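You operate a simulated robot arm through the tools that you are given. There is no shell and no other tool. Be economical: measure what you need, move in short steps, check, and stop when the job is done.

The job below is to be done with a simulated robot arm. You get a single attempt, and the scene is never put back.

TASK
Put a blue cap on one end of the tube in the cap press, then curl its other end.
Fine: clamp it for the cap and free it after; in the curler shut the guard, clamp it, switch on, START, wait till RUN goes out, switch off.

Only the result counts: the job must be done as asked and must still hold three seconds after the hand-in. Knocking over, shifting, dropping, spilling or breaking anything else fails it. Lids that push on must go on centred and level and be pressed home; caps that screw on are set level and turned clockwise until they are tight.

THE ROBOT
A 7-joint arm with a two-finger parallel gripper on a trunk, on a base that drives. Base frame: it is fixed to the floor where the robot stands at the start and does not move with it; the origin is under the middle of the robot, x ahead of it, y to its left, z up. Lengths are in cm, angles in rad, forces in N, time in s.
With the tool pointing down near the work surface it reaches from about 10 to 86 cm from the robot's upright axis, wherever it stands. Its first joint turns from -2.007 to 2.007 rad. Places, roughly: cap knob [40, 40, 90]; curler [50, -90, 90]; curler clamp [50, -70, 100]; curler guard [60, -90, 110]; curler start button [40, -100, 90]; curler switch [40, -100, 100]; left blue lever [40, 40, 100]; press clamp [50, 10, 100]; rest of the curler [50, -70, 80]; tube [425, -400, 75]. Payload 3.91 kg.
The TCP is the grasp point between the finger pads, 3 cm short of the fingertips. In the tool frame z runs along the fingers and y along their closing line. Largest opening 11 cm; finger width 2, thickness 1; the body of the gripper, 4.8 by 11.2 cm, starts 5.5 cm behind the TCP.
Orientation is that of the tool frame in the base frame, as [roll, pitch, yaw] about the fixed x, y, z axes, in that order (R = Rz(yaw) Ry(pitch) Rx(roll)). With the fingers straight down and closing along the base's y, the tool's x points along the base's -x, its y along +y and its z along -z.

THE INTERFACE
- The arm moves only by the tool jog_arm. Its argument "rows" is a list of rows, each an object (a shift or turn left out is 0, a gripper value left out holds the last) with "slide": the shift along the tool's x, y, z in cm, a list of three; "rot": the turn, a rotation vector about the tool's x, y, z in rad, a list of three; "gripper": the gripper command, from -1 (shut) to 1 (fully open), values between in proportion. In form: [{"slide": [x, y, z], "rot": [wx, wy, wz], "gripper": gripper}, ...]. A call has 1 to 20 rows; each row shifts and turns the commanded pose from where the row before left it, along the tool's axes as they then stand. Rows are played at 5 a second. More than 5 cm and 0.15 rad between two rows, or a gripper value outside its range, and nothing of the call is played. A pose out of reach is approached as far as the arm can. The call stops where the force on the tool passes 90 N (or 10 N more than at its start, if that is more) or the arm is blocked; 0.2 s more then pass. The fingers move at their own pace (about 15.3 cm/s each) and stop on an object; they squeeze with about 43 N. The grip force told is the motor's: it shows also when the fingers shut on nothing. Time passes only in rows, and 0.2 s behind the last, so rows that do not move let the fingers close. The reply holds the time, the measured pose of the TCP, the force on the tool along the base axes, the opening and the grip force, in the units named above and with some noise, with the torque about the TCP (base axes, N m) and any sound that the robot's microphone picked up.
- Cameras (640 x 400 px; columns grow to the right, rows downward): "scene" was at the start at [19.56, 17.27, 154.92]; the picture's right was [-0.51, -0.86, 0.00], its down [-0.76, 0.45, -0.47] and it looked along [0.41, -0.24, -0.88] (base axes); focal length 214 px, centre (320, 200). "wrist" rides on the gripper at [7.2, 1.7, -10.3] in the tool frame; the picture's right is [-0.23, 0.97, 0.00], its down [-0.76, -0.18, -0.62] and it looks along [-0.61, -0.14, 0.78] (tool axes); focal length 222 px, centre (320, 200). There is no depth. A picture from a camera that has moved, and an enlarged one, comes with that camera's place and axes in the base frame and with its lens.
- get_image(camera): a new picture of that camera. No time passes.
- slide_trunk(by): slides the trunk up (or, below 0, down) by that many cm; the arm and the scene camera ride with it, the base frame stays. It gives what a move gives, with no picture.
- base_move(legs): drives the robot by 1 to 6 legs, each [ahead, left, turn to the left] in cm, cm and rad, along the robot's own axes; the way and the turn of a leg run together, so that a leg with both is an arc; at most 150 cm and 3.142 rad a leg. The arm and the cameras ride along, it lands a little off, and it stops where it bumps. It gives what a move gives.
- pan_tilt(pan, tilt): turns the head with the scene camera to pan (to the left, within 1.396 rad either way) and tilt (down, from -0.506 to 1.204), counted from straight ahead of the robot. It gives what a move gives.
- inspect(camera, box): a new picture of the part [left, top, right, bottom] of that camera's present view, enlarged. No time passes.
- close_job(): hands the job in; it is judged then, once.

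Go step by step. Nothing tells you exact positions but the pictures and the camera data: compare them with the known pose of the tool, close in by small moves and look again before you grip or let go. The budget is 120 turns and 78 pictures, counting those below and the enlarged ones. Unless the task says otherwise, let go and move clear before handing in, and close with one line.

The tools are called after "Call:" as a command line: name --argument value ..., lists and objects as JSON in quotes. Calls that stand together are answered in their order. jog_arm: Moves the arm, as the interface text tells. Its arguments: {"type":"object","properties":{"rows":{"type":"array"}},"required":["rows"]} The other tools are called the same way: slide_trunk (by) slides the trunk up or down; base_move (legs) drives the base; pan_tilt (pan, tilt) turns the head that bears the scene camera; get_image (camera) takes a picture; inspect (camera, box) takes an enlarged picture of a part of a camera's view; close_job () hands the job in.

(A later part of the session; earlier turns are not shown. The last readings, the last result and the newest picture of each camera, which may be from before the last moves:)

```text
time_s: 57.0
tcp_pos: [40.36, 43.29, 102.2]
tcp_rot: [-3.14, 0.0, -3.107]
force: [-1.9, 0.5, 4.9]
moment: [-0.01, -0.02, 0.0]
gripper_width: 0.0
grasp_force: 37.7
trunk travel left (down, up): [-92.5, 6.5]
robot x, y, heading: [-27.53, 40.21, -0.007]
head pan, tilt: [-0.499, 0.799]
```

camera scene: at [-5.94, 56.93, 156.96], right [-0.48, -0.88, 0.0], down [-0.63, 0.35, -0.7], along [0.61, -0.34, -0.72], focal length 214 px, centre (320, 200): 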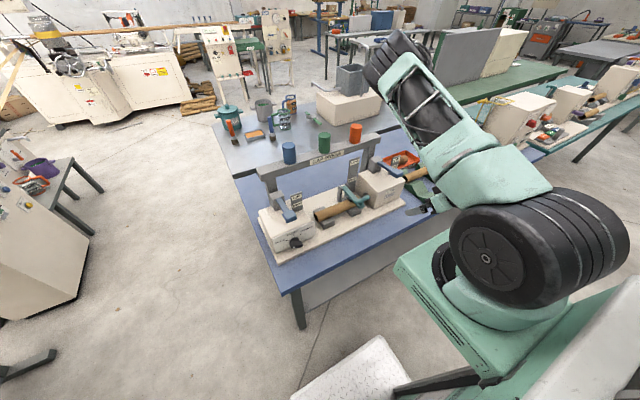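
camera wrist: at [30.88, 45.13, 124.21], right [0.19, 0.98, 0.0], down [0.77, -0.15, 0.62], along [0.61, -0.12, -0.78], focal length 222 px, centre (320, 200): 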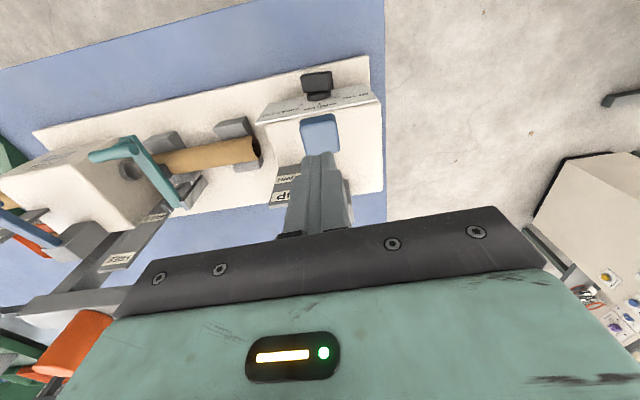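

Contact with the lever; I keep pushing down.

Call:
jog_arm --rows '[{"slide": [0, 0, 1]}, {"slide": [0, 0, 1]}, {"slide": [-0.1, 0, 1]}, {"slide": [-0.2, 0, 1]}, {"slide": [-0.2, 0, 1]}, {"slide": [-0.2, 0, 1]}]'

Call:
inspect --camera "scene" --box '[230, 110, 390, 260]'

```text
time_s: 57.6
tcp_pos: [40.05, 43.23, 101.32]
tcp_rot: [3.141, 0.008, -3.107]
force: [-24.6, -6.8, 64.1]
moment: [-0.24, 0.05, 0.0]
gripper_width: 0.0
grasp_force: 37.2
trunk travel left (down, up): [-92.5, 6.5]
robot x, y, heading: [-27.16, 40.3, -0.006]
head pan, tilt: [-0.499, 0.799]
stopped in row 3: the force on the tool passed its limit (the readings are from after the stop); the commanded pose is now the measured one
```

```text
2.67 times, centred on (310, 185) of scene
camera zoom: at [-6.44, 56.85, 157.12], right [-0.48, -0.88, 0.0], down [-0.63, 0.35, -0.7], along [0.61, -0.34, -0.72], focal length 572 px, centre (347, 240)
```

zoom: 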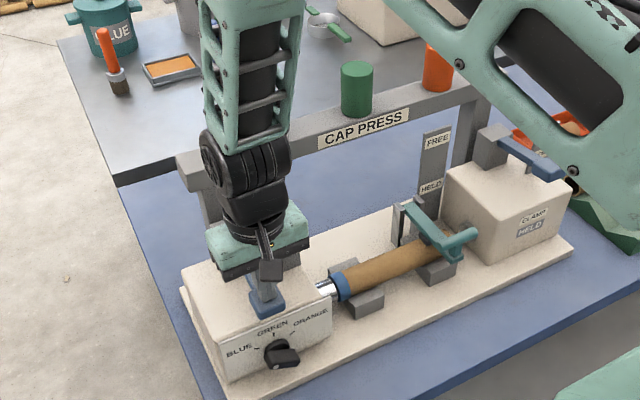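

A blue cap is being pushed on. I check whether it is fully home.

Call:
inspect --camera "scene" --box '[285, 195, 345, 240]'

Call:
jog_arm --rows '[{"slide": [0, 0, 0.5]}, {"slide": [0, 0, 0.5]}, {"slide": [0, 0, 0.5]}]'

```text
8.89 times, centred on (315, 218) of scene
camera zoom: at [-6.44, 56.85, 157.12], right [-0.48, -0.88, 0.0], down [-0.63, 0.35, -0.7], along [0.61, -0.34, -0.72], focal length 1906 px, centre (364, 44)
```

zoom: 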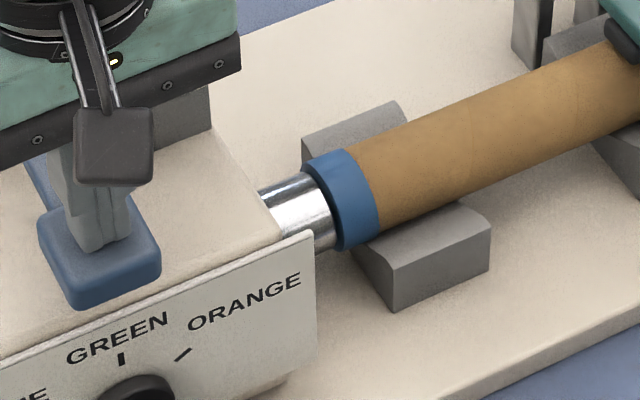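

```text
time_s: 58.0
tcp_pos: [40.17, 43.19, 101.41]
tcp_rot: [3.138, 0.008, -3.107]
force: [-23.9, -7.2, 59.3]
moment: [-0.28, 0.09, -0.01]
gripper_width: 0.0
grasp_force: 37.8
trunk travel left (down, up): [-92.5, 6.5]
robot x, y, heading: [-26.86, 40.38, -0.002]
head pan, tilt: [-0.499, 0.799]
stopped in row 1: the force on the tool passed its limit (the readings are from after the stop); the commanded pose is now the measured one
```

The lever is hard against its stop. I lift off and see whether the lever springs back.

Call:
jog_arm --rows '[{"slide": [0, 0, -2]}, {"slide": [0, 0, -4]}, {"slide": [0, 0, -4]}, {"slide": [0, 0, -4]}]'

Call:
inspect --camera "scene" --box '[240, 150, 370, 260]'

```text
time_s: 59.0
tcp_pos: [40.46, 43.19, 114.86]
tcp_rot: [3.139, 0.008, -3.107]
force: [-0.2, -0.5, -0.2]
moment: [0.02, -0.02, -0.01]
gripper_width: 0.01
grasp_force: 38.2
trunk travel left (down, up): [-92.5, 6.5]
robot x, y, heading: [-27.28, 40.18, -0.003]
head pan, tilt: [-0.499, 0.799]
```

```text
3.64 times, centred on (305, 205) of scene
camera zoom: at [-5.94, 56.92, 156.95], right [-0.48, -0.88, 0.0], down [-0.63, 0.35, -0.7], along [0.61, -0.34, -0.72], focal length 780 px, centre (374, 182)
```

zoom: 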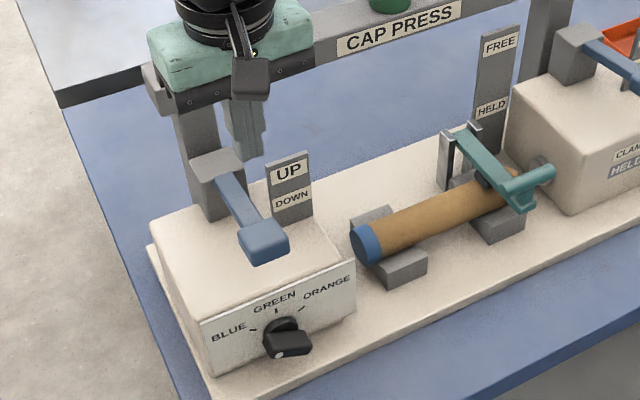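

The cap is seated flush and the lever returned by itself. Next I free the clamp: move to the lowered T-handle (about 39.5, 11.8, 92.8) with the tool tipped as before.

Call:
jog_arm --rows '[{"rot": [0, 0, 0.035], "gripper": 1}, {"slide": [2, -4, 0]}, {"slide": [2, -4, 0]}, {"slide": [2, -4, 0]}, {"slide": [1, -4, 0]}, {"slide": [0, -4, 0]}, {"slide": [0, -4, 0]}, {"slide": [0, -4, 0]}, {"slide": [0, -3.4, 0]}, {"rot": [0, -0.15, 0]}, {"rot": [0, -0.15, 0]}, {"rot": [0, -0.15, 0]}, {"rot": [0, -0.15, 0]}, {"slide": [2.4, 0, 4]}, {"slide": [2.4, 0, 4]}, {"slide": [2.4, 0, 4]}, {}]'

Call:
get_image --camera "wrist"

```text
time_s: 62.6
tcp_pos: [34.46, 11.9, 100.54]
tcp_rot: [3.14, 0.607, 3.14]
force: [0.3, -0.1, 0.0]
moment: [-0.03, 0.0, 0.0]
gripper_width: 10.97
grasp_force: 0.1
trunk travel left (down, up): [-92.5, 6.5]
robot x, y, heading: [-27.17, 40.42, -0.005]
head pan, tilt: [-0.499, 0.799]
```

```text
37 pictures are left
camera wrist: at [22.34, 13.56, 104.99], right [0.19, 0.97, 0.13], down [0.27, -0.18, 0.95], along [0.94, -0.14, -0.3], focal length 222 px, centre (320, 200)
```

wrist: 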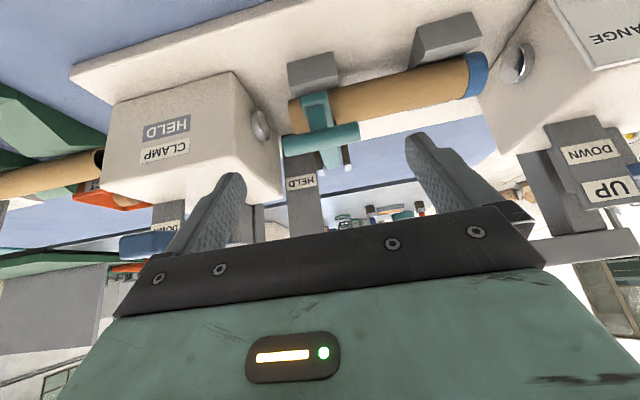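

Call:
jog_arm --rows '[{"slide": [-0.1, -0.1, 2.4]}, {"slide": [-0.2, 0, 2.4]}, {"slide": [-0.1, 0, 2.3]}, {"gripper": -1}, {}, {}]'

```text
time_s: 64.0
tcp_pos: [38.74, 11.83, 95.05]
tcp_rot: [3.139, 0.608, 3.141]
force: [3.5, 3.9, -3.8]
moment: [0.36, 0.21, 0.0]
gripper_width: 6.95
grasp_force: 45.1
trunk travel left (down, up): [-92.5, 6.5]
robot x, y, heading: [-27.02, 40.44, -0.0]
head pan, tilt: [-0.499, 0.799]
```

Call:
jog_arm --rows '[{"slide": [-1.3, 0, -0.56]}, {"slide": [-1.3, 0, -0.55]}, {"slide": [-1.35, 0, -0.36]}, {"slide": [-1.34, 0, -0.35]}, {"slide": [-1.41, 0, -0.1]}, {"slide": [-1.41, 0, -0.1]}, {"slide": [-1.39, 0, 0.14]}, {"slide": [-1.39, 0, 0.15]}]'

```text
time_s: 65.8
tcp_pos: [46.72, 11.75, 103.08]
tcp_rot: [3.14, 0.612, 3.14]
force: [-18.1, 4.5, 19.8]
moment: [-0.29, 0.91, -0.19]
gripper_width: 7.01
grasp_force: 44.9
trunk travel left (down, up): [-92.5, 6.5]
robot x, y, heading: [-26.75, 40.11, -0.009]
head pan, tilt: [-0.499, 0.799]
```

Call:
jog_arm --rows '[{"slide": [-1.35, 0, 0.38]}, {"slide": [-1.34, 0, 0.39]}, {"slide": [-1.28, 0, 0.61]}, {"slide": [-1.28, 0, 0.61]}, {"slide": [-1.14, 0, 0.82]}, {"slide": [-1.13, 0, 0.83]}, {}]'

Call:
inspect --camera "scene" --box '[250, 130, 430, 250]'

```text
time_s: 67.4
tcp_pos: [54.79, 11.81, 104.13]
tcp_rot: [3.139, 0.608, 3.141]
force: [-7.1, 9.6, 3.3]
moment: [0.12, 1.13, -0.31]
gripper_width: 6.98
grasp_force: 45.0
trunk travel left (down, up): [-92.5, 6.5]
robot x, y, heading: [-27.08, 39.95, -0.0]
head pan, tilt: [-0.499, 0.799]
```

```text
3.33 times, centred on (340, 190) of scene
camera zoom: at [-6.03, 56.98, 156.96], right [-0.48, -0.88, 0.0], down [-0.63, 0.35, -0.7], along [0.61, -0.34, -0.72], focal length 715 px, centre (253, 233)
```

zoom: 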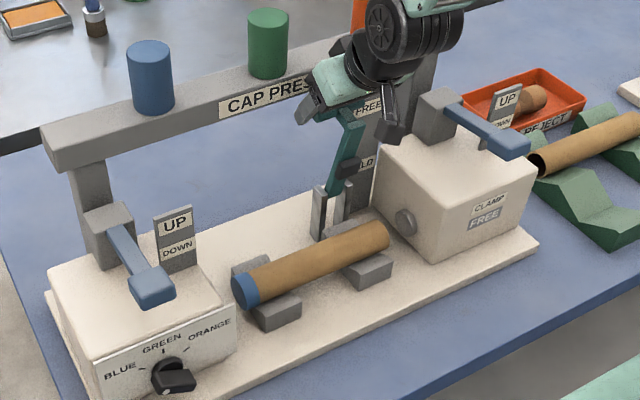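

Indicator reads FREE. I nudge the handle to its stop, release, back out, and turn the tool down with the fingers closing along x above the tube's middle.

Call:
jog_arm --rows '[{"slide": [-0.5, 0, 0.35]}, {"slide": [-0.2, 0, 0.1]}, {"gripper": 1}, {}, {"slide": [0, 0, -3]}, {"slide": [0, 0, -3]}, {"slide": [0, 0, -3]}, {"slide": [0, 0, -3]}, {"rot": [0, 0.15, 0]}, {"rot": [0, 0.15, 0]}, {"rot": [0, 0.15, 0]}, {"rot": [0, 0.155, 0]}, {"slide": [2, 3.5, 0]}, {"slide": [0, 3.6, 0]}]'

Call:
jog_arm --rows '[{"rot": [0, 0, 0.14]}, {"rot": [0, 0, 0.14]}, {"rot": [0, 0, 0.14]}, {"rot": [0, 0, 0.14]}, {"rot": [0, 0, 0.14]}, {"rot": [0, 0, 0.14]}, {"rot": [0, 0, 0.14]}, {"rot": [0, 0, 0.14]}, {"rot": [0, 0, 0.15]}, {"rot": [0, 0, 0.15]}, {"rot": [0, 0, 0.15]}, {}]'

```text
refused: row 12 steps farther than a row can; nothing moved
```

```text
time_s: 68.3
tcp_pos: [54.7, 7.91, 104.67]
tcp_rot: [2.858, 0.562, 2.564]
force: [-0.3, -20.0, 8.6]
moment: [-0.01, 0.18, 0.3]
gripper_width: 0.0
grasp_force: 38.0
trunk travel left (down, up): [-92.5, 6.5]
robot x, y, heading: [-27.3, 40.17, -0.007]
head pan, tilt: [-0.499, 0.799]
stopped in row 4: the force on the tool passed its limit (the readings are from after the stop); the commanded pose is now the measured one
```

A mistake: the first call was refused but the second ran, twisting the hand off the handle. I look at the state before moving.

Call:
inspect --camera "scene" --box '[250, 110, 430, 250]'

Call:
get_image --camera "wrist"

```text
2.86 times, centred on (340, 180) of scene
camera zoom: at [-5.96, 56.46, 157.02], right [-0.49, -0.87, 0.0], down [-0.63, 0.35, -0.7], along [0.61, -0.34, -0.72], focal length 613 px, centre (263, 257)
```

zoom: 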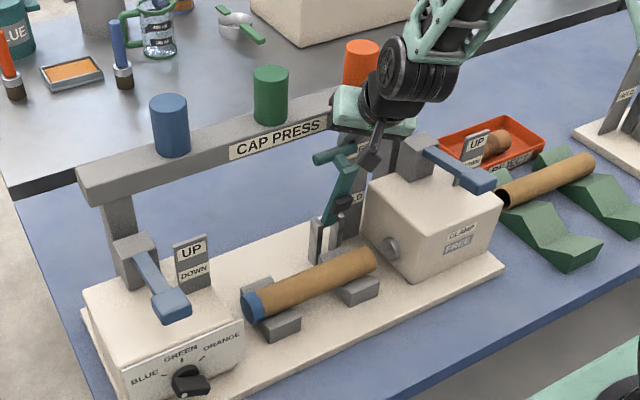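

```text
34 pictures are left
camera wrist: at [44.1, 13.33, 109.59], right [0.55, 0.76, 0.35], down [0.11, -0.48, 0.87], along [0.83, -0.44, -0.35], focal length 222 px, centre (320, 200)
```

wrist: 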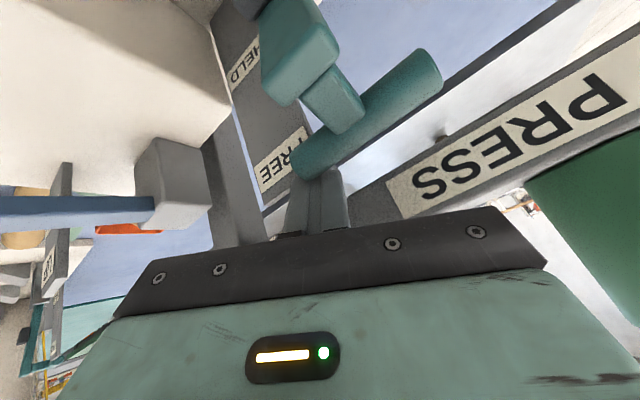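

The press still reads FREE and nothing is disturbed. I back out along the fingers and turn the tool to point down with yaw π/2 above the tube.

Call:
jog_arm --rows '[{"slide": [0, 0, -3]}, {"slide": [0, 0, -3]}, {"slide": [0, 0, -3]}, {"slide": [0, 0, -3]}, {"rot": [0.0593, 0.0418, 0.1155]}, {"rot": [0.0593, 0.0418, 0.1155]}, {"rot": [0.0593, 0.0418, 0.1155]}, {"rot": [0.0593, 0.0418, 0.1155]}, {"rot": [0.0593, 0.0418, 0.1155]}, {"rot": [0.0593, 0.0418, 0.1155]}, {"rot": [0.0593, 0.0418, 0.1155]}, {"rot": [0.0593, 0.0418, 0.1155]}, {"rot": [0.0593, 0.0418, 0.1155]}, {"slide": [4, 0, 0], "gripper": 1}, {"slide": [4, 0, 0]}, {"slide": [2.5, 0, 0]}, {}]'

```text
time_s: 71.9
tcp_pos: [47.68, 20.06, 114.21]
tcp_rot: [-3.134, -0.001, 1.573]
force: [0.3, 0.1, -1.3]
moment: [-0.03, -0.01, -0.01]
gripper_width: 11.0
grasp_force: 0.1
trunk travel left (down, up): [-92.5, 6.5]
robot x, y, heading: [-27.04, 40.09, -0.0]
head pan, tilt: [-0.499, 0.799]
```

Call:
jog_arm --rows '[{"slide": [-0.3, -1.4, 4]}, {"slide": [0, 0, 4.5]}, {"slide": [0, 0, 4.5]}, {"slide": [0, 0, 4.5]}, {}]'

Call:
get_image --camera "wrist"

Call:
inspect --camera "scene" --box '[250, 110, 430, 250]'

```text
time_s: 73.1
tcp_pos: [46.35, 19.41, 96.82]
tcp_rot: [-3.137, -0.001, 1.574]
force: [-0.7, -0.6, -0.4]
moment: [-0.03, 0.02, 0.01]
gripper_width: 10.99
grasp_force: 0.0
trunk travel left (down, up): [-92.5, 6.5]
robot x, y, heading: [-26.86, 40.02, -0.003]
head pan, tilt: [-0.499, 0.799]
```

```text
33 pictures are left
camera wrist: at [47.94, 26.66, 107.18], right [0.97, -0.22, -0.01], down [-0.17, -0.76, 0.62], along [-0.14, -0.61, -0.78], focal length 222 px, centre (320, 200)
```

wrist: 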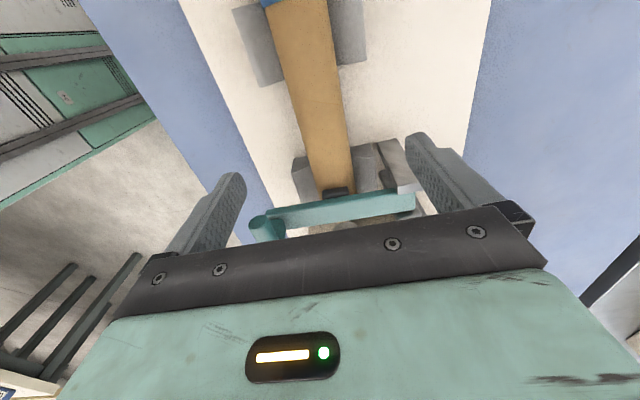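

```text
2.86 times, centred on (340, 180) of scene
camera zoom: at [-5.92, 56.7, 156.96], right [-0.48, -0.87, 0.0], down [-0.63, 0.35, -0.7], along [0.61, -0.34, -0.72], focal length 613 px, centre (263, 257)
```

zoom: 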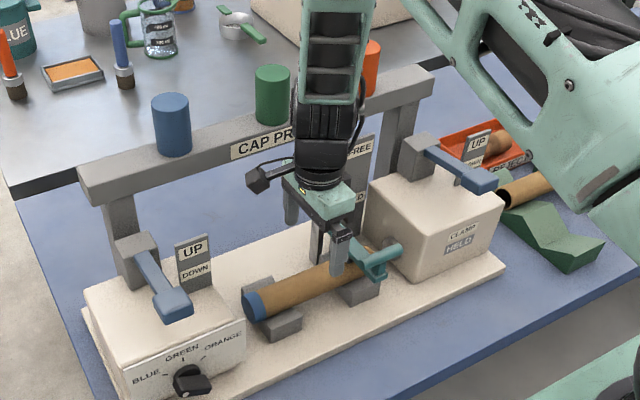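

The clamp lever slipped back to HELD (it hadn't been fully over). I redo it: lift, turn back to the earlier yaw, and go to the same pre-grip pose in front of the T-handle.

Call:
jog_arm --rows '[{"slide": [0, 0, -4.5]}, {"slide": [0, 0, -4.5]}, {"slide": [0, 0, -4.5]}, {"slide": [-1.9, -3, 0]}, {"slide": [-1.9, -3, 0]}, {"slide": [-1.9, -3, 0]}, {"slide": [-1.8, -2.9, 0]}, {"rot": [0, 0, -0.1427]}, {"rot": [0, 0, -0.1427]}, {"rot": [0, 0, -0.1427]}, {"rot": [0, 0, -0.1427]}, {"rot": [0, 0, -0.1427]}, {"rot": [0, 0, -0.1427]}, {"rot": [0, 0, -0.1427]}, {"rot": [0, 0, -0.1427]}, {"rot": [0, 0, -0.1427]}, {"rot": [0, 0, -0.1427]}, {"rot": [0, 0, -0.1427]}, {}]'

```text
time_s: 77.1
tcp_pos: [34.5, 11.97, 110.31]
tcp_rot: [3.14, -0.007, -3.135]
force: [-0.2, -0.4, 0.4]
moment: [-0.02, -0.06, -0.02]
gripper_width: 10.99
grasp_force: 0.0
trunk travel left (down, up): [-92.5, 6.5]
robot x, y, heading: [-27.32, 40.37, -0.008]
head pan, tilt: [-0.499, 0.799]
```

Call:
jog_arm --rows '[{"rot": [0, -0.15, 0]}, {"rot": [0, -0.15, 0]}, {"rot": [0, -0.15, 0]}, {"rot": [0, -0.15, 0]}, {"slide": [1.9, 0, 2.7]}, {"slide": [1.8, 0, 2.7]}, {"slide": [1.8, 0, 2.7]}, {}]'

Call:
get_image --camera "wrist"

```text
time_s: 78.9
tcp_pos: [34.35, 11.97, 100.39]
tcp_rot: [3.136, 0.594, -3.14]
force: [0.3, -0.5, 0.6]
moment: [0.02, 0.0, -0.03]
gripper_width: 10.99
grasp_force: 0.0
trunk travel left (down, up): [-92.5, 6.5]
robot x, y, heading: [-27.28, 40.45, -0.005]
head pan, tilt: [-0.499, 0.799]
```

```text
31 pictures are left
camera wrist: at [22.47, 13.52, 104.96], right [0.18, 0.97, 0.13], down [0.28, -0.18, 0.94], along [0.94, -0.14, -0.31], focal length 222 px, centre (320, 200)
```

wrist: 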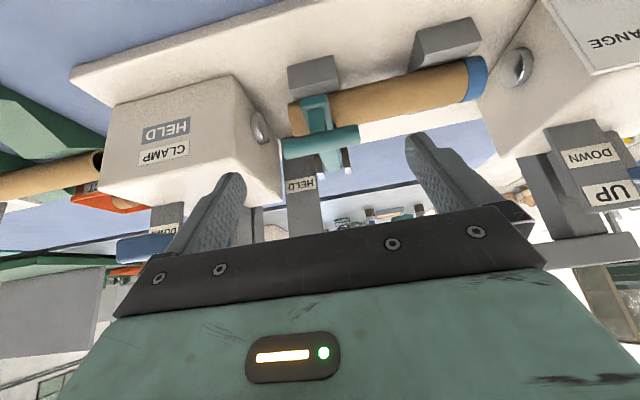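

Same view as before; I advance, grip and lift through the whole arc, a little farther this time.

Call:
jog_arm --rows '[{"slide": [-0.1, -0.1, 2.4]}, {"slide": [-0.2, 0, 2.4]}, {"slide": [-0.1, 0, 2.3]}, {"gripper": -1}, {}, {}, {"slide": [-1.3, 0, -0.56]}, {"slide": [-1.3, 0, -0.55]}, {"slide": [-1.35, 0, -0.36]}, {"slide": [-1.34, 0, -0.35]}, {"slide": [-1.41, 0, -0.1]}, {"slide": [-1.41, 0, -0.1]}, {"slide": [-1.39, 0, 0.14]}, {"slide": [-1.39, 0, 0.15]}]'

```text
time_s: 81.9
tcp_pos: [46.74, 11.79, 102.54]
tcp_rot: [3.139, 0.598, -3.137]
force: [-16.0, -8.4, 9.9]
moment: [-0.67, 1.21, -0.35]
gripper_width: 7.0
grasp_force: 45.4
trunk travel left (down, up): [-92.5, 6.5]
robot x, y, heading: [-27.26, 40.36, -0.008]
head pan, tilt: [-0.499, 0.799]
```

Call:
jog_arm --rows '[{"slide": [-1.35, 0, 0.38]}, {"slide": [-1.34, 0, 0.39]}, {"slide": [-1.28, 0, 0.61]}, {"slide": [-1.28, 0, 0.61]}, {"slide": [-1.14, 0, 0.82]}, {"slide": [-1.13, 0, 0.83]}, {"slide": [-0.6, 0, 0.42]}, {"slide": [-0.6, 0, 0.42]}, {}]'

```text
time_s: 83.9
tcp_pos: [56.27, 11.75, 103.52]
tcp_rot: [3.139, 0.593, -3.141]
force: [-8.8, -18.0, -1.0]
moment: [-0.01, 1.2, -0.33]
gripper_width: 6.98
grasp_force: 44.6
trunk travel left (down, up): [-92.5, 6.5]
robot x, y, heading: [-26.8, 40.02, -0.009]
head pan, tilt: [-0.499, 0.799]
```

Fully over now. I release, back straight out and look.

Call:
jog_arm --rows '[{"gripper": 1}, {}, {"slide": [0, 0, -1.5]}, {"slide": [0, 0, -3]}, {"slide": [0, 0, -3]}, {"slide": [0, 0, -3]}, {}]'

Call:
inspect --camera "scene" --box '[250, 110, 430, 250]'

```text
time_s: 85.5
tcp_pos: [50.55, 11.95, 112.25]
tcp_rot: [3.138, 0.594, -3.137]
force: [0.6, 0.6, -0.3]
moment: [0.02, 0.02, 0.02]
gripper_width: 11.02
grasp_force: 0.1
trunk travel left (down, up): [-92.5, 6.5]
robot x, y, heading: [-27.36, 40.22, -0.007]
head pan, tilt: [-0.499, 0.799]
```

```text
2.86 times, centred on (340, 180) of scene
camera zoom: at [-5.95, 56.7, 156.97], right [-0.48, -0.87, 0.0], down [-0.63, 0.35, -0.7], along [0.61, -0.34, -0.72], focal length 613 px, centre (263, 257)
```

zoom: 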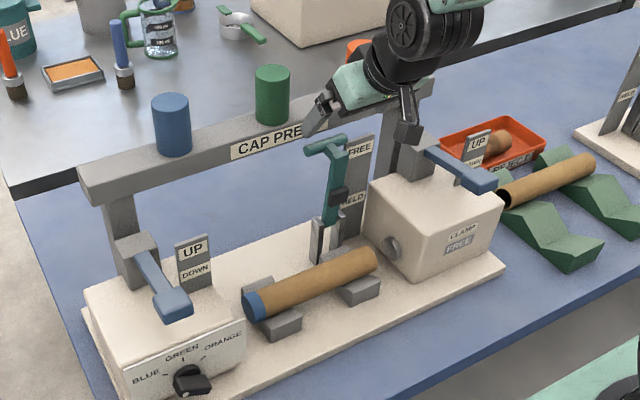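

The clamp stays FREE. Now tool down with yaw π/2 over the tube again.

Call:
jog_arm --rows '[{"rot": [0, 0.1485, 0]}, {"rot": [0, 0.1485, 0]}, {"rot": [0, 0.1485, 0]}, {"rot": [0, 0.1485, 0]}, {"slide": [2.1, 3.75, 0]}, {"slide": [2.1, 3.75, 0]}, {"rot": [0, 0, 0.1427]}, {"rot": [0, 0, 0.1427]}, {"rot": [0, 0, 0.1427]}, {"rot": [0, 0, 0.1427]}, {"rot": [0, 0, 0.1427]}, {"rot": [0, 0, 0.1427]}, {"rot": [0, 0, 0.1427]}, {"rot": [0, 0, 0.1427]}, {"rot": [0, 0, 0.1427]}, {"rot": [0, 0, 0.1427]}, {"rot": [0, 0, 0.1427]}, {}]'

```text
time_s: 89.3
tcp_pos: [46.36, 19.44, 112.33]
tcp_rot: [-3.142, 0.0, 1.575]
force: [0.4, 1.2, 0.0]
moment: [0.01, -0.04, -0.02]
gripper_width: 10.99
grasp_force: 0.1
trunk travel left (down, up): [-92.5, 6.5]
robot x, y, heading: [-27.08, 40.42, -0.008]
head pan, tilt: [-0.499, 0.799]
```

Call:
jog_arm --rows '[{"slide": [0, 0, 4.5]}, {"slide": [0, 0, 4.5]}, {"slide": [0, 0, 4.5]}, {"slide": [0, 0, 4]}, {"slide": [0, 0, 3]}, {"slide": [0, 0, 2.5]}, {"slide": [0, 0, 2]}, {}, {"gripper": -1}, {}, {}]'

Call:
get_image --camera "wrist"

```text
time_s: 91.7
tcp_pos: [46.4, 19.42, 87.29]
tcp_rot: [-3.142, -0.002, 1.577]
force: [1.1, 0.9, -0.7]
moment: [0.04, -0.05, -0.05]
gripper_width: 4.33
grasp_force: 42.2
trunk travel left (down, up): [-92.5, 6.5]
robot x, y, heading: [-27.08, 40.33, -0.009]
head pan, tilt: [-0.499, 0.799]
```

```text
29 pictures are left
camera wrist: at [47.92, 26.63, 97.67], right [0.97, -0.22, 0.0], down [-0.17, -0.76, 0.62], along [-0.14, -0.61, -0.78], focal length 222 px, centre (320, 200)
```

wrist: 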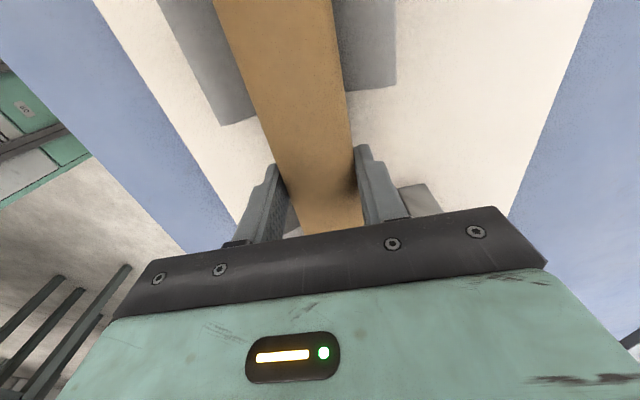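

Tube gripped (4.3 cm dia). I lift it straight up, pull it back a little, then drive right toward the curler.

Call:
jog_arm --rows '[{"slide": [0, 0, -2]}, {"slide": [0, 0, -4]}, {"slide": [0, 0, -4.5]}, {"slide": [0, 0, -4.5]}, {"slide": [0, 0, -4.5]}, {"slide": [0, 0, -4.5]}, {"slide": [0, 0, -4.5]}, {"slide": [0, -4, -3]}, {"slide": [0, -4, 0]}, {"slide": [0, -4, 0]}]'

Call:
base_move --legs '[[0, -90, 0]]'

Call:
get_image --camera "scene"

```text
time_s: 93.9
tcp_pos: [34.53, 19.35, 118.76]
tcp_rot: [3.142, -0.002, 1.577]
force: [0.2, -0.2, -1.1]
moment: [0.04, 0.01, -0.02]
gripper_width: 4.37
grasp_force: 42.9
trunk travel left (down, up): [-92.5, 6.5]
robot x, y, heading: [-27.16, 40.3, -0.008]
head pan, tilt: [-0.499, 0.799]
```

```text
time_s: 98.6
tcp_pos: [34.91, -68.91, 118.73]
tcp_rot: [-3.141, -0.003, 1.589]
force: [-0.1, -0.2, -1.1]
moment: [0.01, 0.01, 0.01]
gripper_width: 4.37
grasp_force: 42.6
trunk travel left (down, up): [-92.5, 6.5]
robot x, y, heading: [-27.16, -48.46, 0.011]
head pan, tilt: [-0.499, 0.799]
```

```text
28 pictures are left
camera scene: at [-6.11, -32.13, 156.96], right [-0.47, -0.88, 0.0], down [-0.63, 0.34, -0.7], along [0.61, -0.33, -0.72], focal length 214 px, centre (320, 200)
```

scene: 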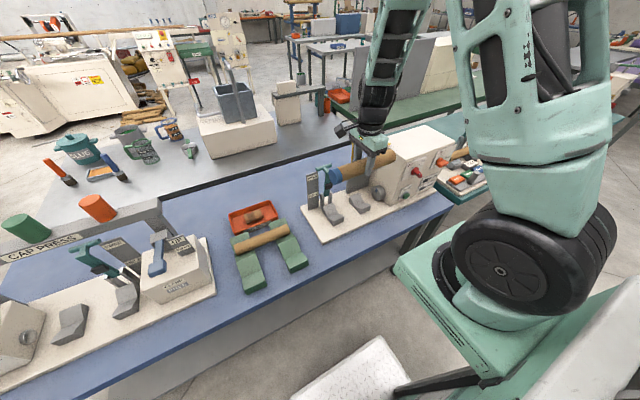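

Call:
inspect --camera "scene" --box '[285, 110, 475, 260]'

Call:
get_image --camera "wrist"

```text
2.67 times, centred on (380, 185) of scene
camera zoom: at [-6.11, -32.13, 156.96], right [-0.47, -0.88, 0.0], down [-0.63, 0.34, -0.7], along [0.61, -0.33, -0.72], focal length 572 px, centre (160, 240)
```

zoom: 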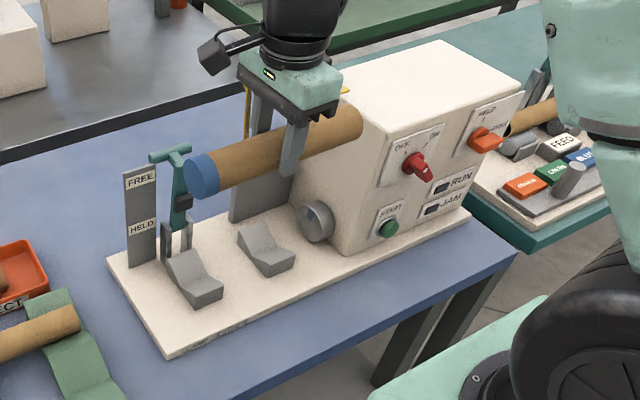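

```text
26 pictures are left
camera wrist: at [36.31, -61.64, 129.14], right [0.98, -0.21, 0.0], down [-0.16, -0.77, 0.62], along [-0.13, -0.61, -0.78], focal length 222 px, centre (320, 200)
```

wrist: 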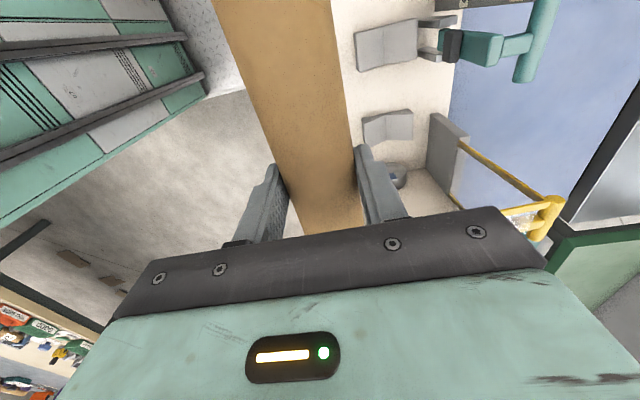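

The curler's rest blocks are at y ≈ -66.8 and -81.3, x ≈ 46.4, with the spindle face near y -90. I'll set the tube with its centre at about y -74.5, capped end away from the spindle; first over it, then down.

Call:
jog_arm --rows '[{"slide": [-2.7, 3.8, 0], "rot": [0, 0, 0.012]}, {"slide": [-2.8, 3.8, 0]}, {"slide": [0, 3.8, 0]}, {}, {"slide": [0, 0, 4.5]}, {"slide": [0, 0, 4.5]}, {"slide": [0, 0, 4.5]}, {}]'

Call:
inspect --camera "scene" --box '[285, 110, 475, 260]'

Call:
get_image --camera "wrist"

```text
time_s: 100.4
tcp_pos: [45.88, -74.11, 104.77]
tcp_rot: [-3.136, -0.004, 1.576]
force: [-23.2, 1.9, -10.7]
moment: [0.59, -1.19, -1.64]
gripper_width: 4.58
grasp_force: 42.5
trunk travel left (down, up): [-92.5, 6.5]
robot x, y, heading: [-27.02, -49.21, 0.001]
head pan, tilt: [-0.499, 0.799]
```

```text
2.67 times, centred on (380, 185) of scene
camera zoom: at [-6.22, -32.15, 156.93], right [-0.47, -0.88, 0.0], down [-0.63, 0.34, -0.7], along [0.62, -0.33, -0.72], focal length 572 px, centre (160, 240)
```

zoom: 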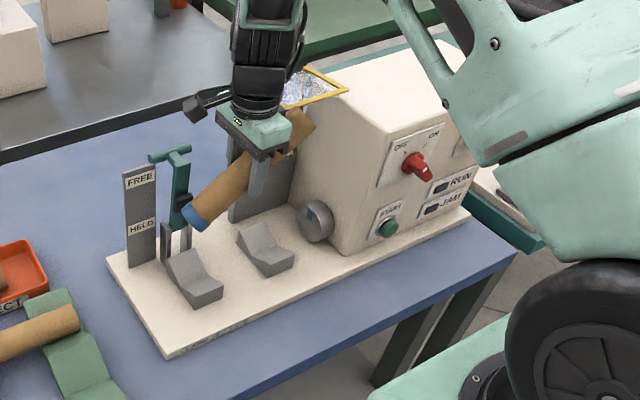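

```text
24 pictures are left
camera wrist: at [47.54, -66.96, 115.17], right [0.97, -0.22, -0.01], down [-0.17, -0.77, 0.62], along [-0.14, -0.6, -0.78], focal length 222 px, centre (320, 200)
```

wrist: 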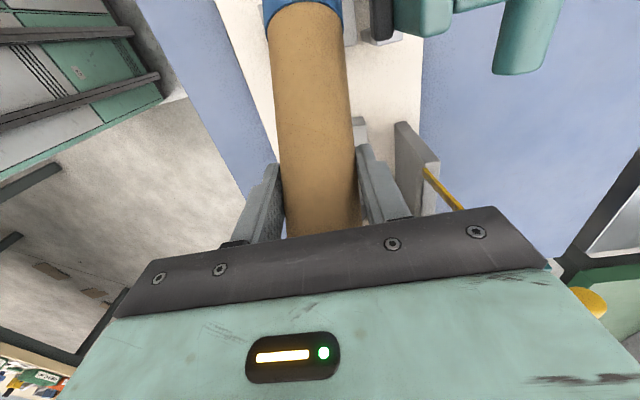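

The tube's free end caught the open guard's mesh panel (z≈110, x>48) and pivoted about 33° in the grip. I lift, back out in -x, go below panel height, then slide under it and let the rest blocks level the tube.

Call:
jog_arm --rows '[{"slide": [0, 0, -2]}, {"slide": [0, -4, -1]}, {"slide": [0, -4, 0]}, {}, {"slide": [0, 0, 4]}, {"slide": [0, 0, 4]}, {"slide": [0, 0, 2.7]}, {}]'

Call:
inspect --camera "scene" --box '[285, 110, 475, 260]'

```text
time_s: 102.2
tcp_pos: [38.39, -74.24, 97.48]
tcp_rot: [-3.14, -0.004, 1.577]
force: [0.4, -0.8, -0.6]
moment: [0.02, 0.02, 0.01]
gripper_width: 4.4
grasp_force: 43.2
trunk travel left (down, up): [-92.5, 6.5]
robot x, y, heading: [-27.63, -49.31, 0.009]
head pan, tilt: [-0.499, 0.799]
```

```text
2.67 times, centred on (380, 185) of scene
camera zoom: at [-6.1, -32.14, 156.96], right [-0.47, -0.88, 0.0], down [-0.63, 0.34, -0.7], along [0.61, -0.33, -0.72], focal length 572 px, centre (160, 240)
```

zoom: 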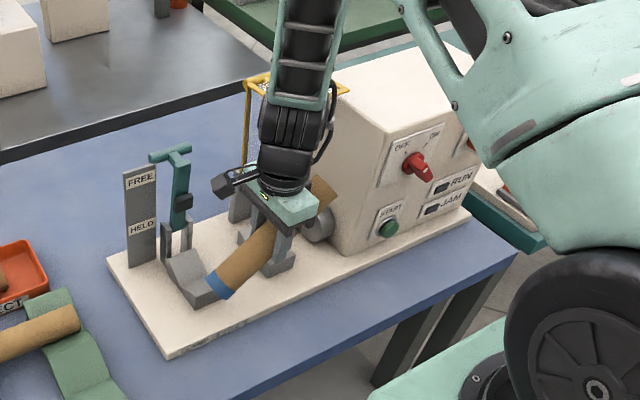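

Call:
jog_arm --rows '[{"slide": [0, 0, -2.5]}, {"slide": [0, 4, 0]}, {"slide": [-0.1, 3.9, 0]}, {}, {"slide": [0, 0, 1.5]}, {"slide": [0, 0, 1.5]}, {"slide": [0, 0, 1]}, {"slide": [0, 0, 1]}, {}]'

Call:
inspect --camera "scene" --box '[285, 110, 475, 260]'

```text
time_s: 104.2
tcp_pos: [46.23, -74.36, 95.14]
tcp_rot: [3.141, -0.003, 1.579]
force: [-0.1, -0.7, -0.7]
moment: [0.03, 0.0, 0.01]
gripper_width: 4.35
grasp_force: 43.0
trunk travel left (down, up): [-92.5, 6.5]
robot x, y, heading: [-27.16, -48.84, 0.01]
head pan, tilt: [-0.499, 0.799]
```

```text
2.67 times, centred on (380, 185) of scene
camera zoom: at [-6.1, -32.13, 156.96], right [-0.47, -0.88, 0.0], down [-0.63, 0.34, -0.7], along [0.61, -0.33, -0.72], focal length 572 px, centre (160, 240)
```

zoom: 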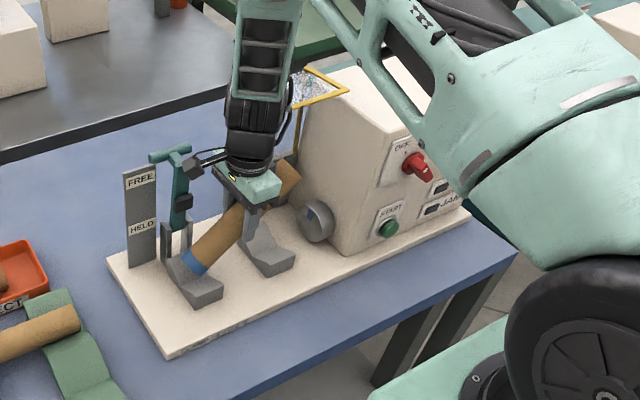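

The tube is under the panel and just above the front rest block. I lower slowly and let it level.

Call:
jog_arm --rows '[{"slide": [0, 0, 0.8]}, {"slide": [0, 0, 0.8]}, {"slide": [0, 0, 0.8]}, {"slide": [0, 0, 0.8]}, {"slide": [0, 0, 0.8]}]'

```text
time_s: 105.4
tcp_pos: [46.35, -74.37, 91.22]
tcp_rot: [3.136, -0.002, 1.577]
force: [7.3, -8.1, 18.1]
moment: [0.96, -0.44, -0.61]
gripper_width: 4.34
grasp_force: 42.8
trunk travel left (down, up): [-92.5, 6.5]
robot x, y, heading: [-26.81, -48.96, 0.015]
head pan, tilt: [-0.499, 0.799]
```

Call:
jog_arm --rows '[{"slide": [0, 0, 0.7]}, {"slide": [0, 0, 0.7]}, {"slide": [0, 0, 0.7]}, {"slide": [0, 0, 0.7]}, {"slide": [0, 0, 0.6]}]'

Call:
inspect --camera "scene" --box '[310, 140, 430, 235]'

```text
time_s: 106.6
tcp_pos: [46.24, -74.07, 87.53]
tcp_rot: [-3.14, -0.002, 1.577]
force: [8.6, -7.4, 12.2]
moment: [1.04, -0.17, -0.76]
gripper_width: 4.43
grasp_force: 42.8
trunk travel left (down, up): [-92.5, 6.5]
robot x, y, heading: [-27.56, -49.55, 0.007]
head pan, tilt: [-0.499, 0.799]
```

```text
4.21 times, centred on (370, 188) of scene
camera zoom: at [-6.13, -32.15, 156.97], right [-0.47, -0.88, 0.0], down [-0.63, 0.34, -0.7], along [0.61, -0.33, -0.72], focal length 903 px, centre (110, 253)
```

zoom: 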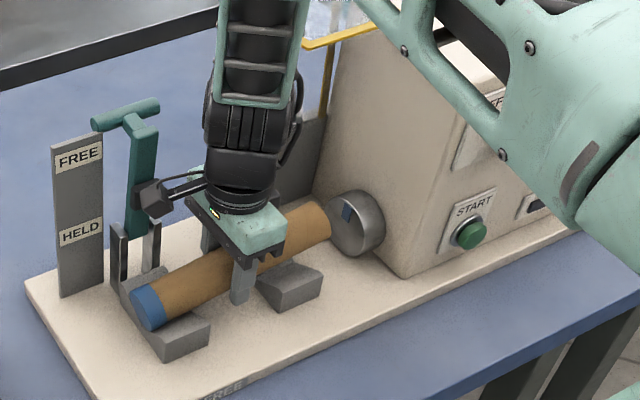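

Call:
jog_arm --rows '[{"slide": [0, 0, 0.4]}, {"slide": [0, 0, 0.4]}, {"slide": [0, 0, 0.3]}]'

```text
time_s: 107.4
tcp_pos: [46.25, -74.22, 86.53]
tcp_rot: [-3.141, -0.003, 1.577]
force: [6.5, -6.4, 10.3]
moment: [1.08, -0.03, -0.63]
gripper_width: 4.41
grasp_force: 43.1
trunk travel left (down, up): [-92.5, 6.5]
robot x, y, heading: [-27.05, -48.98, 0.007]
head pan, tilt: [-0.499, 0.799]
```

Call:
jog_arm --rows '[{"slide": [0, 0, 0.4]}, {"slide": [0, 0, 0.3]}, {"slide": [0, 0, 0.3]}]'

Call:
inspect --camera "scene" --box '[320, 160, 400, 225]'

```text
time_s: 108.2
tcp_pos: [46.47, -74.21, 85.85]
tcp_rot: [3.136, -0.002, 1.579]
force: [5.7, 1.3, 37.5]
moment: [0.34, 0.3, -0.2]
gripper_width: 4.34
grasp_force: 44.0
trunk travel left (down, up): [-92.5, 6.5]
robot x, y, heading: [-26.95, -48.99, 0.007]
head pan, tilt: [-0.499, 0.799]
```

```text
6.15 times, centred on (360, 192) of scene
camera zoom: at [-6.26, -32.07, 157.03], right [-0.47, -0.88, 0.0], down [-0.63, 0.34, -0.7], along [0.62, -0.33, -0.72], focal length 1320 px, centre (74, 246)
```

zoom: 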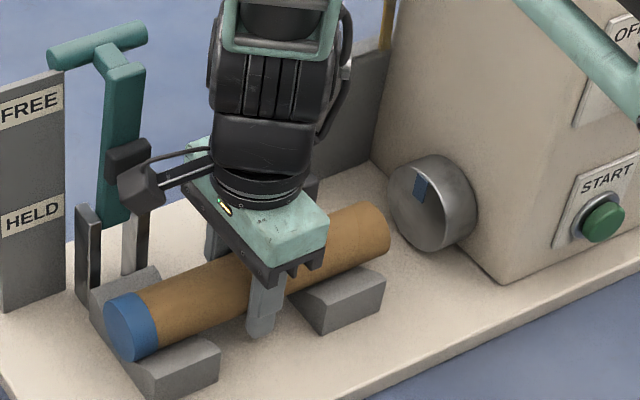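

The tube sits level on both blocks. I release, lift and back away in -x.

Call:
jog_arm --rows '[{"gripper": 0.45}, {}, {"slide": [0, 0, -3]}, {"slide": [0, 0, -4]}, {"slide": [0, 0, -4]}, {"slide": [0, -4, 0]}, {"slide": [0, -4.5, 0]}, {"slide": [0, -4.5, -1]}, {"slide": [0, -3, -3]}, {}]'

Call:
inspect --camera "scene" --box '[300, 110, 460, 230]'

```text
time_s: 110.4
tcp_pos: [30.18, -74.52, 100.89]
tcp_rot: [-3.141, -0.001, 1.581]
force: [0.5, -0.2, 0.9]
moment: [0.0, 0.01, 0.01]
gripper_width: 7.97
grasp_force: 0.2
trunk travel left (down, up): [-92.5, 6.5]
robot x, y, heading: [-27.18, -49.24, 0.011]
head pan, tilt: [-0.499, 0.799]
```

```text
3.33 times, centred on (380, 170) of scene
camera zoom: at [-6.12, -32.13, 156.97], right [-0.47, -0.88, 0.0], down [-0.63, 0.34, -0.7], along [0.61, -0.33, -0.72], focal length 715 px, centre (120, 300)
```

zoom: 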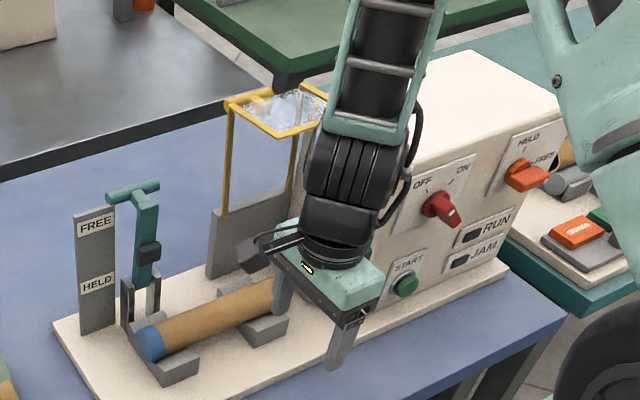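

The tube rests level. The guard is an L-shaped yellow frame hinged at the grey plate's top (about x 54.5, z 95); it should swing forward. I raise the hand and drive closer so I can reach behind its top bar.

Call:
jog_arm --rows '[{"slide": [0, 0, -4.5], "gripper": -1}, {"slide": [0, 0, -4.5]}, {"slide": [0, 0, -4.5]}, {"slide": [0, 0, -4.5]}, {"slide": [0, 0, -4.5]}]'

Call:
base_move --legs '[[16, 0, -0.01]]'

Call:
jog_arm --rows '[{"slide": [-2, 4, 0]}, {"slide": [-3, 4, 0]}, {"slide": [-3, 4, 0]}, {"slide": [-3, 3.5, 0]}, {}]'

Call:
get_image --camera "wrist"

Call:
get_image --camera "scene"

```text
time_s: 111.6
tcp_pos: [30.3, -74.65, 123.15]
tcp_rot: [-3.139, -0.003, 1.577]
force: [0.3, 0.1, -0.8]
moment: [0.01, 0.0, 0.0]
gripper_width: 0.0
grasp_force: 37.5
trunk travel left (down, up): [-92.5, 6.5]
robot x, y, heading: [-27.2, -49.03, 0.011]
head pan, tilt: [-0.499, 0.799]
```

```text
time_s: 113.0
tcp_pos: [45.87, -75.19, 123.04]
tcp_rot: [3.141, -0.002, 1.567]
force: [0.0, -0.1, -0.6]
moment: [-0.01, -0.04, 0.03]
gripper_width: 0.0
grasp_force: 38.2
trunk travel left (down, up): [-92.5, 6.5]
robot x, y, heading: [-10.68, -49.14, 0.005]
head pan, tilt: [-0.499, 0.799]
```

```text
time_s: 114.2
tcp_pos: [61.31, -86.45, 122.8]
tcp_rot: [-3.141, -0.002, 1.568]
force: [0.8, 0.0, -0.2]
moment: [0.02, 0.0, -0.01]
gripper_width: 0.0
grasp_force: 37.3
trunk travel left (down, up): [-92.5, 6.5]
robot x, y, heading: [-11.18, -48.97, 0.001]
head pan, tilt: [-0.499, 0.799]
```

```text
18 pictures are left
camera wrist: at [62.97, -79.27, 133.19], right [0.97, -0.23, 0.0], down [-0.18, -0.76, 0.62], along [-0.14, -0.6, -0.78], focal length 222 px, centre (320, 200)
```

wrist: 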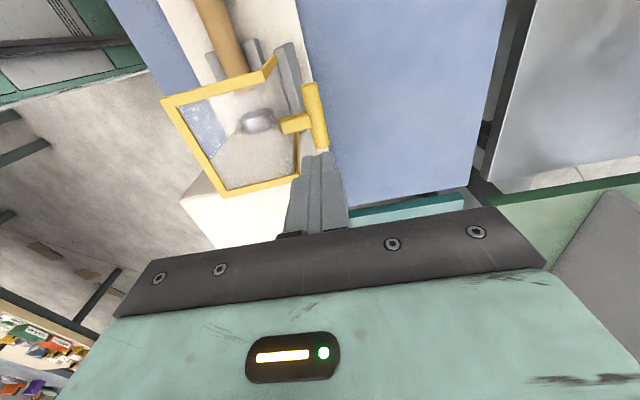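

```text
17 pictures are left
camera scene: at [9.95, -32.33, 156.96], right [-0.48, -0.88, 0.0], down [-0.63, 0.34, -0.7], along [0.61, -0.34, -0.72], focal length 214 px, centre (320, 200)
```

scene: 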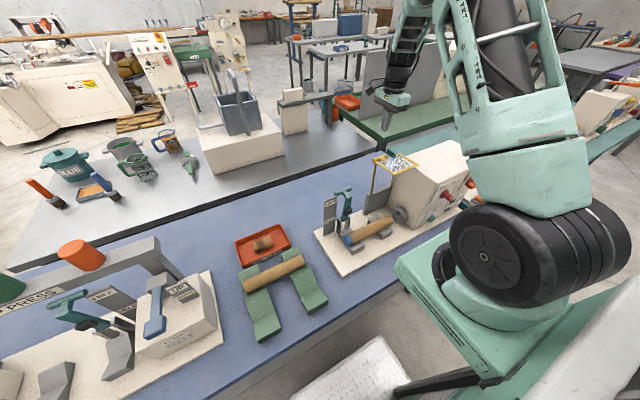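

The guard has a T-handle bar at about (61, -86.3, 110.5) behind the frame. I go down behind it with closed fingers and push it forward along the arc.

Call:
jog_arm --rows '[{"slide": [0.2, 2.6, 0]}, {}, {"slide": [0, 0, 4]}, {"slide": [0, 0, 4]}, {"slide": [0, 0, 2.8]}, {}]'

Call:
inspect --camera "scene" --box '[320, 70, 480, 270]'

```text
time_s: 115.6
tcp_pos: [63.94, -86.07, 112.18]
tcp_rot: [-3.14, -0.003, 1.57]
force: [0.6, 1.1, -0.3]
moment: [0.0, -0.01, 0.0]
gripper_width: 0.01
grasp_force: 37.6
trunk travel left (down, up): [-92.5, 6.5]
robot x, y, heading: [-11.0, -48.66, -0.002]
head pan, tilt: [-0.499, 0.799]
```

```text
2.00 times, centred on (400, 170) of scene
camera zoom: at [9.95, -32.31, 156.96], right [-0.48, -0.88, 0.0], down [-0.63, 0.34, -0.7], along [0.61, -0.34, -0.72], focal length 429 px, centre (160, 260)
```

zoom: 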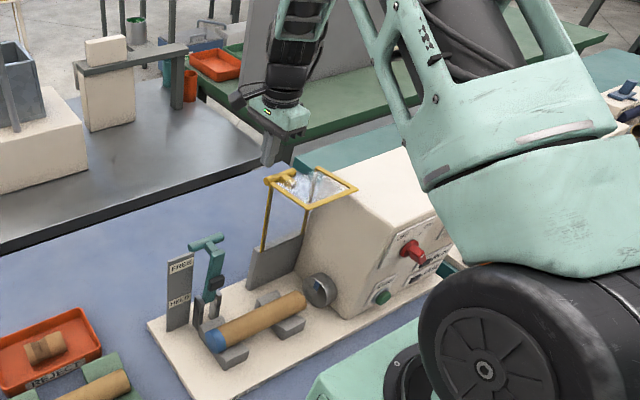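

The bar seems nearer z 107.5, so I go 3 cm lower, then push forward.

Call:
jog_arm --rows '[{"slide": [-0.5, 0, 3]}, {"slide": [0, -1.5, 0]}, {"slide": [0, -1.5, 0]}, {"slide": [0, -1.5, -0.3]}, {"slide": [0, -1.5, -0.2]}, {"slide": [0, -1.5, -0.2]}]'

```text
time_s: 117.0
tcp_pos: [56.17, -86.48, 109.53]
tcp_rot: [-3.133, -0.006, 1.566]
force: [1.1, -0.6, -0.4]
moment: [0.03, 0.06, 0.01]
gripper_width: 0.0
grasp_force: 37.5
trunk travel left (down, up): [-92.5, 6.5]
robot x, y, heading: [-11.22, -49.15, -0.002]
head pan, tilt: [-0.499, 0.799]
```

Call:
inspect --camera "scene" --box '[340, 110, 440, 210]'

```text
4.00 times, centred on (390, 160) of scene
camera zoom: at [10.02, -32.34, 156.89], right [-0.48, -0.88, 0.0], down [-0.63, 0.34, -0.7], along [0.61, -0.33, -0.72], focal length 858 px, centre (40, 360)
```

zoom: 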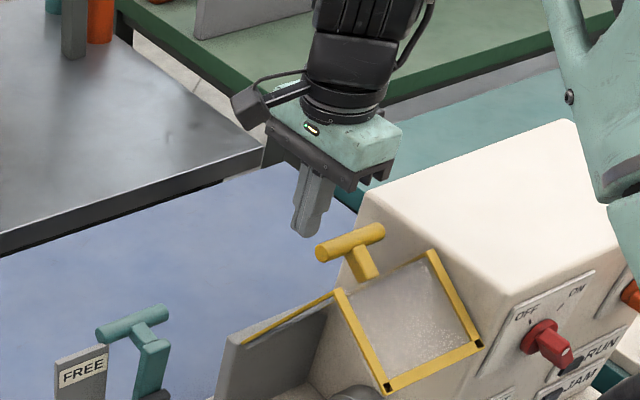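

The guard swung ahead of the finger and is falling forward by itself. I raise the hand and check where it ends.

Call:
jog_arm --rows '[{"slide": [0, 0, -4.5]}, {"slide": [0, 0, -4.5]}, {"slide": [0, 0, -3]}, {}]'

Call:
inspect --camera "scene" --box '[320, 110, 480, 260]'

```text
time_s: 118.0
tcp_pos: [56.32, -86.34, 122.02]
tcp_rot: [-3.14, -0.003, 1.568]
force: [1.0, -0.2, -0.1]
moment: [0.01, -0.01, 0.03]
gripper_width: 0.01
grasp_force: 37.7
trunk travel left (down, up): [-92.5, 6.5]
robot x, y, heading: [-11.39, -48.76, -0.004]
head pan, tilt: [-0.499, 0.799]
```

```text
2.67 times, centred on (400, 185) of scene
camera zoom: at [9.91, -32.3, 156.97], right [-0.48, -0.88, 0.0], down [-0.63, 0.34, -0.7], along [0.61, -0.34, -0.72], focal length 572 px, centre (107, 240)
```

zoom: 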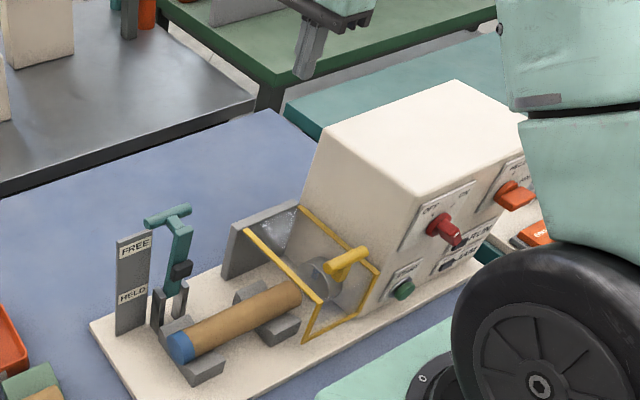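

The guard is shut. Now the curler clamp: go behind its T-handle (about 56.4, -66.8, 102.8) and push it forward the same way.

Call:
jog_arm --rows '[{"slide": [4.7, 1.2, 0]}, {"slide": [4.8, 1.2, 0]}, {"slide": [4.8, 1.2, 0]}, {"slide": [4.8, 1, 0]}, {}, {"slide": [0, 0, 4.5]}, {"slide": [0, 0, 4.5]}, {"slide": [0, 0, 4.5]}, {"slide": [0, 0, 4.5]}, {}]'

Call:
get_image --camera "wrist"

```text
time_s: 120.2
tcp_pos: [61.02, -67.57, 103.82]
tcp_rot: [3.141, -0.002, 1.568]
force: [-0.2, 0.5, -0.8]
moment: [0.02, -0.02, 0.02]
gripper_width: 0.02
grasp_force: 37.7
trunk travel left (down, up): [-92.5, 6.5]
robot x, y, heading: [-11.14, -48.7, 0.002]
head pan, tilt: [-0.499, 0.799]
```

```text
13 pictures are left
camera wrist: at [62.71, -60.42, 114.15], right [0.97, -0.23, 0.0], down [-0.18, -0.76, 0.62], along [-0.14, -0.6, -0.78], focal length 222 px, centre (320, 200)
```

wrist: 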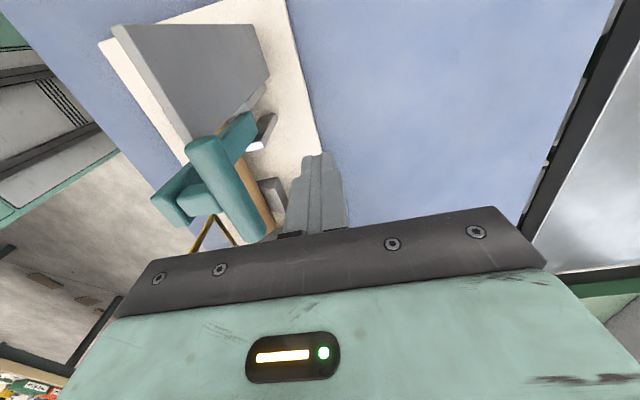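

Call:
jog_arm --rows '[{"slide": [0.4, -1.5, 0]}, {"slide": [0, -1.5, 0]}, {"slide": [0, -1.5, 0]}, {"slide": [0, -1.5, 0]}, {"slide": [0, -1.5, 0]}, {"slide": [0, -1.5, 0]}, {"slide": [0, -1.5, 0.3]}, {"slide": [0, -1.5, 0.4]}, {"slide": [0, -1.5, 0.6]}, {"slide": [0, -1, 0.5]}, {}, {"slide": [0, 0, -4.5]}, {"slide": [0, 0, -4.5]}, {"slide": [0, 0, -4.5]}, {}]'

Call:
inspect --camera "scene" --box '[320, 130, 480, 260]'

```text
time_s: 123.4
tcp_pos: [46.61, -66.76, 115.8]
tcp_rot: [-3.141, -0.002, 1.567]
force: [0.5, -0.5, 1.0]
moment: [-0.03, 0.03, -0.04]
gripper_width: 0.0
grasp_force: 38.0
trunk travel left (down, up): [-92.5, 6.5]
robot x, y, heading: [-11.06, -48.75, -0.004]
head pan, tilt: [-0.499, 0.799]
```

```text
3.08 times, centred on (400, 195) of scene
camera zoom: at [9.91, -32.3, 156.97], right [-0.48, -0.88, 0.0], down [-0.63, 0.34, -0.7], along [0.61, -0.34, -0.72], focal length 660 px, centre (74, 215)
```

zoom: 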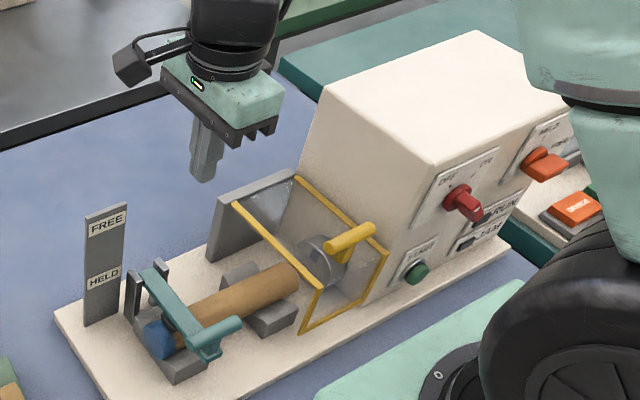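

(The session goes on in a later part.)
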